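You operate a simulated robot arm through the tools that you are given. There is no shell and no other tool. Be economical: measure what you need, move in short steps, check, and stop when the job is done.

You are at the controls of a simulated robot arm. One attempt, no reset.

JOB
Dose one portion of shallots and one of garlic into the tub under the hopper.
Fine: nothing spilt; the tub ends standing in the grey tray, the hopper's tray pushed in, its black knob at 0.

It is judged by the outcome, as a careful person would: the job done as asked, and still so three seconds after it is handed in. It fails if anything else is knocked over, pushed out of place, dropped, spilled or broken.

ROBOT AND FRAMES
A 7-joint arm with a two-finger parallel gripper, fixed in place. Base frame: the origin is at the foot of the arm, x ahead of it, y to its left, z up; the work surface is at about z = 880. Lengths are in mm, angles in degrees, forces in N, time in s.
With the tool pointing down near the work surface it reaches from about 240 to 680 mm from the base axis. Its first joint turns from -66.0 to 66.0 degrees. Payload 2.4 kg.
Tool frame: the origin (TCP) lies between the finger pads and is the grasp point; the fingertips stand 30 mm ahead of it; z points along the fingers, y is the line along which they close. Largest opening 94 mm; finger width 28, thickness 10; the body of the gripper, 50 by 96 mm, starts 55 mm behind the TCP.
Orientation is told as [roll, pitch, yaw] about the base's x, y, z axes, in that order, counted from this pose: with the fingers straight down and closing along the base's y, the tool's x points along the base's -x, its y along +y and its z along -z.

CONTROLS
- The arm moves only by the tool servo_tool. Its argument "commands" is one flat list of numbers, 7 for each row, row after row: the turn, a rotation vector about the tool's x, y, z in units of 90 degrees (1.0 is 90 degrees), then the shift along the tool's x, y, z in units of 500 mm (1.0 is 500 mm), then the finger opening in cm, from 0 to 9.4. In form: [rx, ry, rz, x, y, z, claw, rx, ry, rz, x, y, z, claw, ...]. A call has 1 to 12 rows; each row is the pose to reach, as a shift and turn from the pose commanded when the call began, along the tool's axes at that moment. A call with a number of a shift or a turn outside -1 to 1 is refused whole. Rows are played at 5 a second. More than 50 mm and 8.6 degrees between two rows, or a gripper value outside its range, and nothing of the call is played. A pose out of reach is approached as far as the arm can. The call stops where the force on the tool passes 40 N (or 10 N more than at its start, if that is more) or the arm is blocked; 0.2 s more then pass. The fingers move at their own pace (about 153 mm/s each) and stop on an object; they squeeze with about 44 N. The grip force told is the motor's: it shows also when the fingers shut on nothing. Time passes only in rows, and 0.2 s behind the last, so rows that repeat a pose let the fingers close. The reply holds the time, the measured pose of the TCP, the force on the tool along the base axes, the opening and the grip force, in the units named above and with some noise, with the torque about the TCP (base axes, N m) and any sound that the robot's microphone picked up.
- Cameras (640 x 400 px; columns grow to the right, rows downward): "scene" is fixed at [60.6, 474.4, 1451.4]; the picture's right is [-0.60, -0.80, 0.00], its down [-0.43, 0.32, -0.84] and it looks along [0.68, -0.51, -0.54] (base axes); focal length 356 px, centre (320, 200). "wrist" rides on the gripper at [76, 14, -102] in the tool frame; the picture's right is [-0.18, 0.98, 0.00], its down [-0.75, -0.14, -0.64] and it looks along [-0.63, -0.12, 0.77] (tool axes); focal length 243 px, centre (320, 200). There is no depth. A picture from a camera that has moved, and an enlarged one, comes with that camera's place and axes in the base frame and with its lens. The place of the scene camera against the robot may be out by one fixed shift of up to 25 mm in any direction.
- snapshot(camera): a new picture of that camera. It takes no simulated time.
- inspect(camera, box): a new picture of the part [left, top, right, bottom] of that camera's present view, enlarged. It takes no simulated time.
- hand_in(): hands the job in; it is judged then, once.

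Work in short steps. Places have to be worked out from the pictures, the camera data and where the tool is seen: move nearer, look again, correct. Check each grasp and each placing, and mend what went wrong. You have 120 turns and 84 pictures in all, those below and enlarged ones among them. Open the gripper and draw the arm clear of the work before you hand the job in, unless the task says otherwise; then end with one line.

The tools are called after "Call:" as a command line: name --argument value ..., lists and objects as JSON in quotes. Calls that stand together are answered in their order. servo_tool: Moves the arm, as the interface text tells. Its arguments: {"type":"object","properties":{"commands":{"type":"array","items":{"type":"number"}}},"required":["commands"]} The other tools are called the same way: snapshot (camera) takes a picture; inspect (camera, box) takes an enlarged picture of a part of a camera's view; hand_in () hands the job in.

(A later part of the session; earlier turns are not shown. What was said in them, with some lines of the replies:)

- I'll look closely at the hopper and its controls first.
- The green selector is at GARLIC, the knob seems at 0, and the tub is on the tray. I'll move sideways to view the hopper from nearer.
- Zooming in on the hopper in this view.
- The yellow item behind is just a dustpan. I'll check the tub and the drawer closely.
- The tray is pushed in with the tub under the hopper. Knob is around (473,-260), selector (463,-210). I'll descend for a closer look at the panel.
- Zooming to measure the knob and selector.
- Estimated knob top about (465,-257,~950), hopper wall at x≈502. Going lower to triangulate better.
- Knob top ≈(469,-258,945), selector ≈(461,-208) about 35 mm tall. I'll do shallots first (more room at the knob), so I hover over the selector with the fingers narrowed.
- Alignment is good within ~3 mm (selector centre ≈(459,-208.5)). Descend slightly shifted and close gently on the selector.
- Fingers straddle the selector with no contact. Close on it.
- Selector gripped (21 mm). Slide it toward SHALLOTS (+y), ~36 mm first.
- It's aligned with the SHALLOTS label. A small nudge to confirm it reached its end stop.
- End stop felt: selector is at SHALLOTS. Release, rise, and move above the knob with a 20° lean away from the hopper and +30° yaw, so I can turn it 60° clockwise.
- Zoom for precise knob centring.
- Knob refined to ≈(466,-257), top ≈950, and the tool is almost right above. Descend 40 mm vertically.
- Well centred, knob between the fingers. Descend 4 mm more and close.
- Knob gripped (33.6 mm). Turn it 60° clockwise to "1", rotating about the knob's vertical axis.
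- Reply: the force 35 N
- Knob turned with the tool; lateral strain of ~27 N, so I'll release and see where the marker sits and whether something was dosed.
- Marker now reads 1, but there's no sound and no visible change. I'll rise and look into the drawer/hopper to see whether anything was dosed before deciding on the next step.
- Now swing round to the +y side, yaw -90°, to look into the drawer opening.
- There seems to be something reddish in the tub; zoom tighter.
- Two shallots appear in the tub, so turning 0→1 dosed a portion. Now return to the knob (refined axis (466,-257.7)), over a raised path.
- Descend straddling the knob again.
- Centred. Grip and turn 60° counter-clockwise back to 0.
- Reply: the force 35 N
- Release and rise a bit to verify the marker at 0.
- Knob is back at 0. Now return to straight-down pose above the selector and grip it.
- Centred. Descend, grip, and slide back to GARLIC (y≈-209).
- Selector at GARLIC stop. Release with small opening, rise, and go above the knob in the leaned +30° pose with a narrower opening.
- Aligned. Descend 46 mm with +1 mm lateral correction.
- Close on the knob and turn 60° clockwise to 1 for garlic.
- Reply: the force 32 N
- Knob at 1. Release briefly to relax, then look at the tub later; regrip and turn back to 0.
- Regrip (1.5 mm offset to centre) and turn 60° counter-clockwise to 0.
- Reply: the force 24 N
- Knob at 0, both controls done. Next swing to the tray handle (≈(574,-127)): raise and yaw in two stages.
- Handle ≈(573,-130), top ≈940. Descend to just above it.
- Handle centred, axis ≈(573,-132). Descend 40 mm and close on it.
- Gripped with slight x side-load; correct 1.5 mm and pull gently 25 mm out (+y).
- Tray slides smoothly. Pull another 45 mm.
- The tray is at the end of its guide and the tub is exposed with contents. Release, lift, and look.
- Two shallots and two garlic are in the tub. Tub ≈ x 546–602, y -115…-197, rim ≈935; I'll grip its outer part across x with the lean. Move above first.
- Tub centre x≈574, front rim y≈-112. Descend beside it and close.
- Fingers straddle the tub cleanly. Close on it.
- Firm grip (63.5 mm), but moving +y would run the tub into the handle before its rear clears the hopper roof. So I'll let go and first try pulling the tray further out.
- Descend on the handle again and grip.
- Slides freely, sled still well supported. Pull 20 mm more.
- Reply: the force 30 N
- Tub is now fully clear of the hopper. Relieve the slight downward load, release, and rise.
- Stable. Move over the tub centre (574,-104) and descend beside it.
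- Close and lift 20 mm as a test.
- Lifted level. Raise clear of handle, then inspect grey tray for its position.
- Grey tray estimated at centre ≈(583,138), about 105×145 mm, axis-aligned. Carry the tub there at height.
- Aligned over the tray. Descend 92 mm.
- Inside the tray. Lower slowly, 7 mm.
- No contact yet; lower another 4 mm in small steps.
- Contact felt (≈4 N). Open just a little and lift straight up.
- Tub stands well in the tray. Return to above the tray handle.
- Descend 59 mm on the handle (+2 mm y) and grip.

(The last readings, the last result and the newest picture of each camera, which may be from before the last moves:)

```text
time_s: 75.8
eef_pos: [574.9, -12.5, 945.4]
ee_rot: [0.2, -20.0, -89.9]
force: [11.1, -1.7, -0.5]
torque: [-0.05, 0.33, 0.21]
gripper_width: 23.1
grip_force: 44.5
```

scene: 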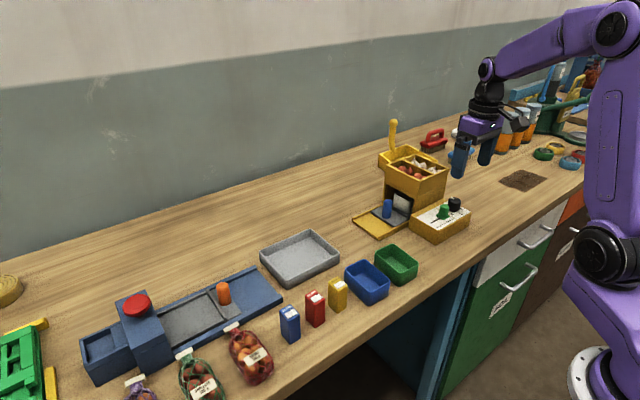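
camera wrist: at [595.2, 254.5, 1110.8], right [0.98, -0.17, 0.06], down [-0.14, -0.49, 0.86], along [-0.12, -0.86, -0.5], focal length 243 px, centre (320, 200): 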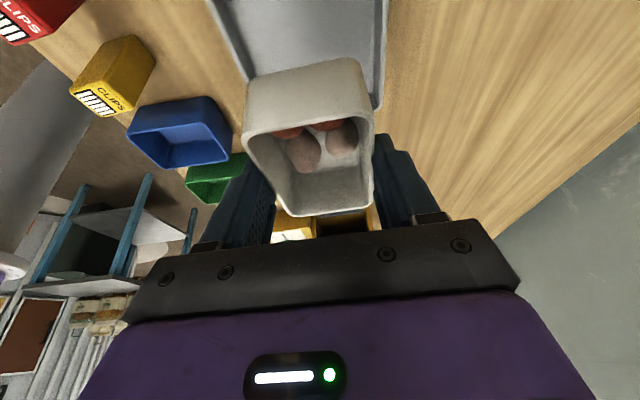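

Gripped. Push the tray in 100 mm.

Call:
servo_tool --commands '[0, 0, 0, -0.0282, 0.002, 0.0103, 1.8, 0, 0, 0, -0.0564, 0.002, 0.0205, 1.8, 0, 0, 0, -0.0846, 0.002, 0.0308, 1.8, 0, 0, 0, -0.1128, 0.002, 0.041, 1.8, 0, 0, 0, -0.141, 0.002, 0.0513, 1.8, 0, 0, 0, -0.1692, 0.002, 0.0616, 1.8, 0, 0, 0, -0.188, 0.002, 0.0684, 1.8, 0, 0, 0, -0.188, 0.002, 0.0684, 1.8]'

Call:
servo_tool --commands '[0, 0, 0, -0.0094, 0, 0.0034, 1.8, 0, 0, 0, -0.0169, 0, 0.0062, 1.8, 0, 0, 0, -0.0207, 0, 0.0075, 1.8, 0, 0, 0, -0.0245, 0, 0.0089, 1.8, 0, 0, 0, -0.0245, 0, 0.0089, 1.8]'

```text
time_s: 77.6
eef_pos: [574.9, -109.6, 944.1]
ee_rot: [-0.1, -19.9, -90.1]
force: [-6.2, 0.0, 7.3]
torque: [0.85, -0.25, -0.11]
gripper_width: 23.4
grip_force: 44.4
```

```text
time_s: 78.8
eef_pos: [574.6, -123.5, 944.9]
ee_rot: [-0.1, -20.1, -90.0]
force: [-0.6, -0.2, -11.6]
torque: [-0.94, -0.3, 0.04]
gripper_width: 23.3
grip_force: 44.9
```

Back at the original depth with no stop felt; nudge 4 mm further to check the end stop.

Call:
servo_tool --commands '[0, 0, 0, -0.0038, 0, 0.0014, 1.8, 0, 0, 0, -0.0075, 0, 0.0027, 1.8, 0, 0, 0, -0.0075, 0, 0.0027, 1.8]'

Call:
inspect --camera "scene" --box '[340, 140, 460, 240]'

```text
time_s: 79.6
eef_pos: [575.6, -124.9, 945.4]
ee_rot: [-0.2, -19.9, -89.9]
force: [-13.0, 17.5, -7.1]
torque: [-0.07, -0.3, -0.24]
gripper_width: 23.3
grip_force: 44.5
```

```text
4.00 times, centred on (400, 190) of scene
camera zoom: at [60.4, 474.9, 1451.2], right [-0.6, -0.8, 0.0], down [-0.43, 0.32, -0.84], along [0.68, -0.51, -0.53], focal length 1425 px, centre (0, 240)
```

zoom: 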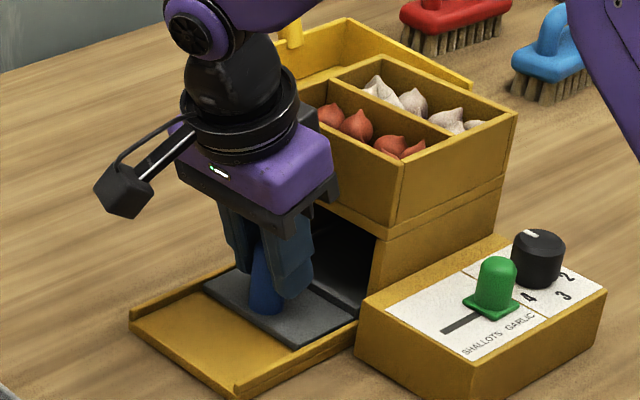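

End stop reached: tray fully in. Relax, release, rise and draw clear.

Call:
servo_tool --commands '[0, 0, 0, 0, 0, 0, 3.5, 0, 0, 0, 0, 0, 0, 5, 0, 0, 0, 0, 0, 0, 5, 0, 0, 0, -0.0274, 0, -0.0752, 5, 0, 0, 0, -0.0547, 0, -0.1504, 5, 0, 0, 0, -0.0821, 0, -0.2256, 7, 0, 0, 0, -0.0821, -0.06, -0.2756, 9, 0, 0, 0, -0.0821, -0.12, -0.3256, 9.4, 0, 0, 0, -0.0821, -0.12, -0.3256, 9.4]'

Call:
snapshot --camera "scene"

Call:
inspect --camera "scene" --box '[230, 130, 480, 300]'

```text
time_s: 81.6
eef_pos: [515.4, -110.4, 1114.9]
ee_rot: [0.1, -20.0, -90.1]
force: [0.4, -0.2, 0.8]
torque: [-0.03, 0.0, -0.03]
gripper_width: 93.9
grip_force: 0.0
```

```text
9 pictures are left
```

scene: 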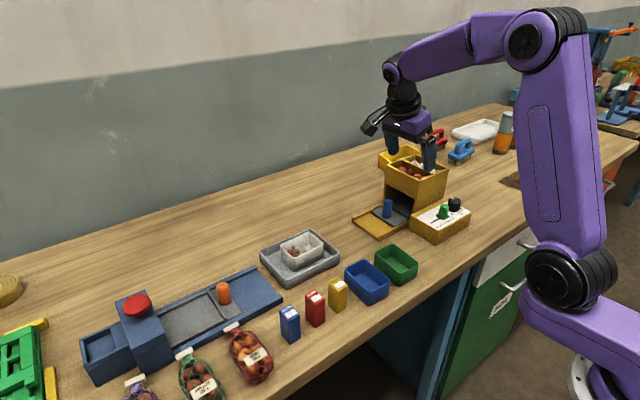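

```text
2.35 times, centred on (355, 215) of scene
camera zoom: at [60.6, 474.4, 1451.4], right [-0.6, -0.8, 0.0], down [-0.43, 0.32, -0.84], along [0.68, -0.51, -0.54], focal length 838 px, centre (238, 165)
```

zoom: 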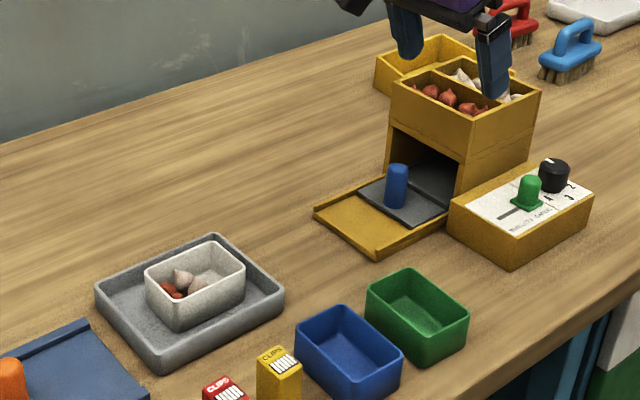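

All in place; raise the arm well clear and verify the knob and tub once more.

Call:
servo_tool --commands '[0, 0, 0, -0.034, 0, -0.094, 9.4, 0, 0, 0, -0.068, 0, -0.188, 9.4, 0, 0, 0, -0.068, -0.09, -0.188, 9.4, 0, 0, 0, -0.068, -0.18, -0.188, 9.4, 0, 0, 0, -0.068, -0.18, -0.188, 9.4]'

Call:
inspect --camera "scene" --box '[410, 180, 480, 235]'

Call:
inspect --camera "scene" --box '[260, 220, 350, 290]'

Call:
inspect --camera "scene" --box '[350, 180, 430, 240]'

```text
time_s: 82.8
eef_pos: [425.5, -107.9, 1214.1]
ee_rot: [-0.1, -20.0, -90.0]
force: [-0.3, 0.2, 0.1]
torque: [-0.01, -0.01, 0.03]
gripper_width: 94.0
grip_force: 0.2
```

```text
7.27 times, centred on (445, 208) of scene
camera zoom: at [60.6, 474.4, 1451.4], right [-0.6, -0.8, 0.0], down [-0.43, 0.32, -0.84], along [0.68, -0.51, -0.54], focal length 2591 px, centre (-589, 146)
```

zoom: 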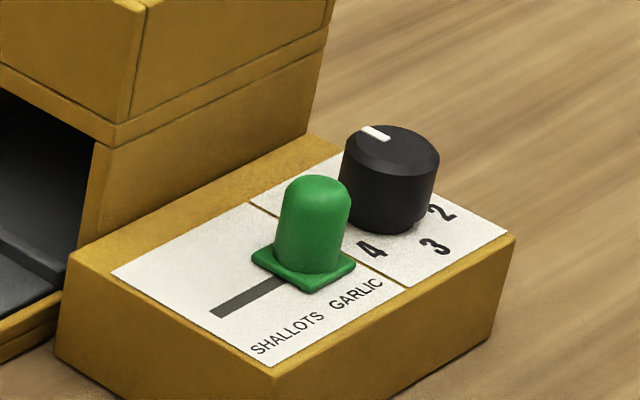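

```text
5.71 times, centred on (305, 255) of scene
camera zoom: at [60.6, 474.4, 1451.4], right [-0.6, -0.8, 0.0], down [-0.43, 0.32, -0.84], along [0.68, -0.51, -0.54], focal length 2036 px, centre (406, -114)
```

zoom: 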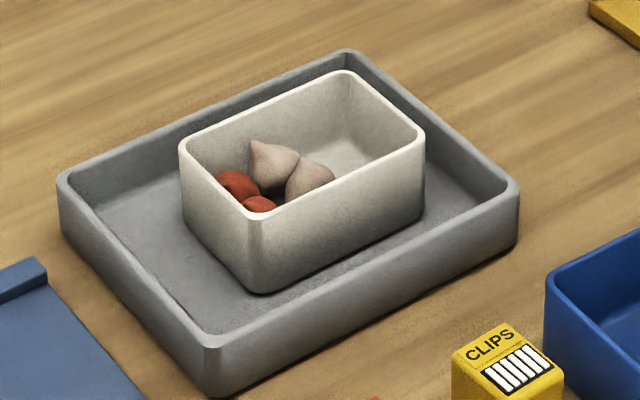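

```text
6.67 times, centred on (390, 210) of scene
camera zoom: at [60.6, 474.4, 1451.4], right [-0.6, -0.8, 0.0], down [-0.43, 0.32, -0.84], along [0.68, -0.51, -0.54], focal length 2375 px, centre (-147, 133)
```

zoom: 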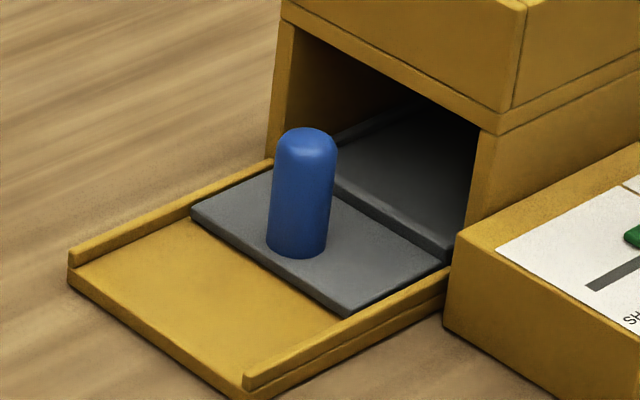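

Everything checks out: the tub is in the grey tray with both portions, the hopper's tray is in, the knob is at 0 and nothing is spilt. Handing in.

Call:
hand_in

```text
The job is handed in.
```

The job is handed in: the tub stands in the grey tray with one portion of shallots and one of garlic (two pieces of each), the hopper's tray is pushed in to its stop, the black knob is at 0, and I saw nothing spilt.
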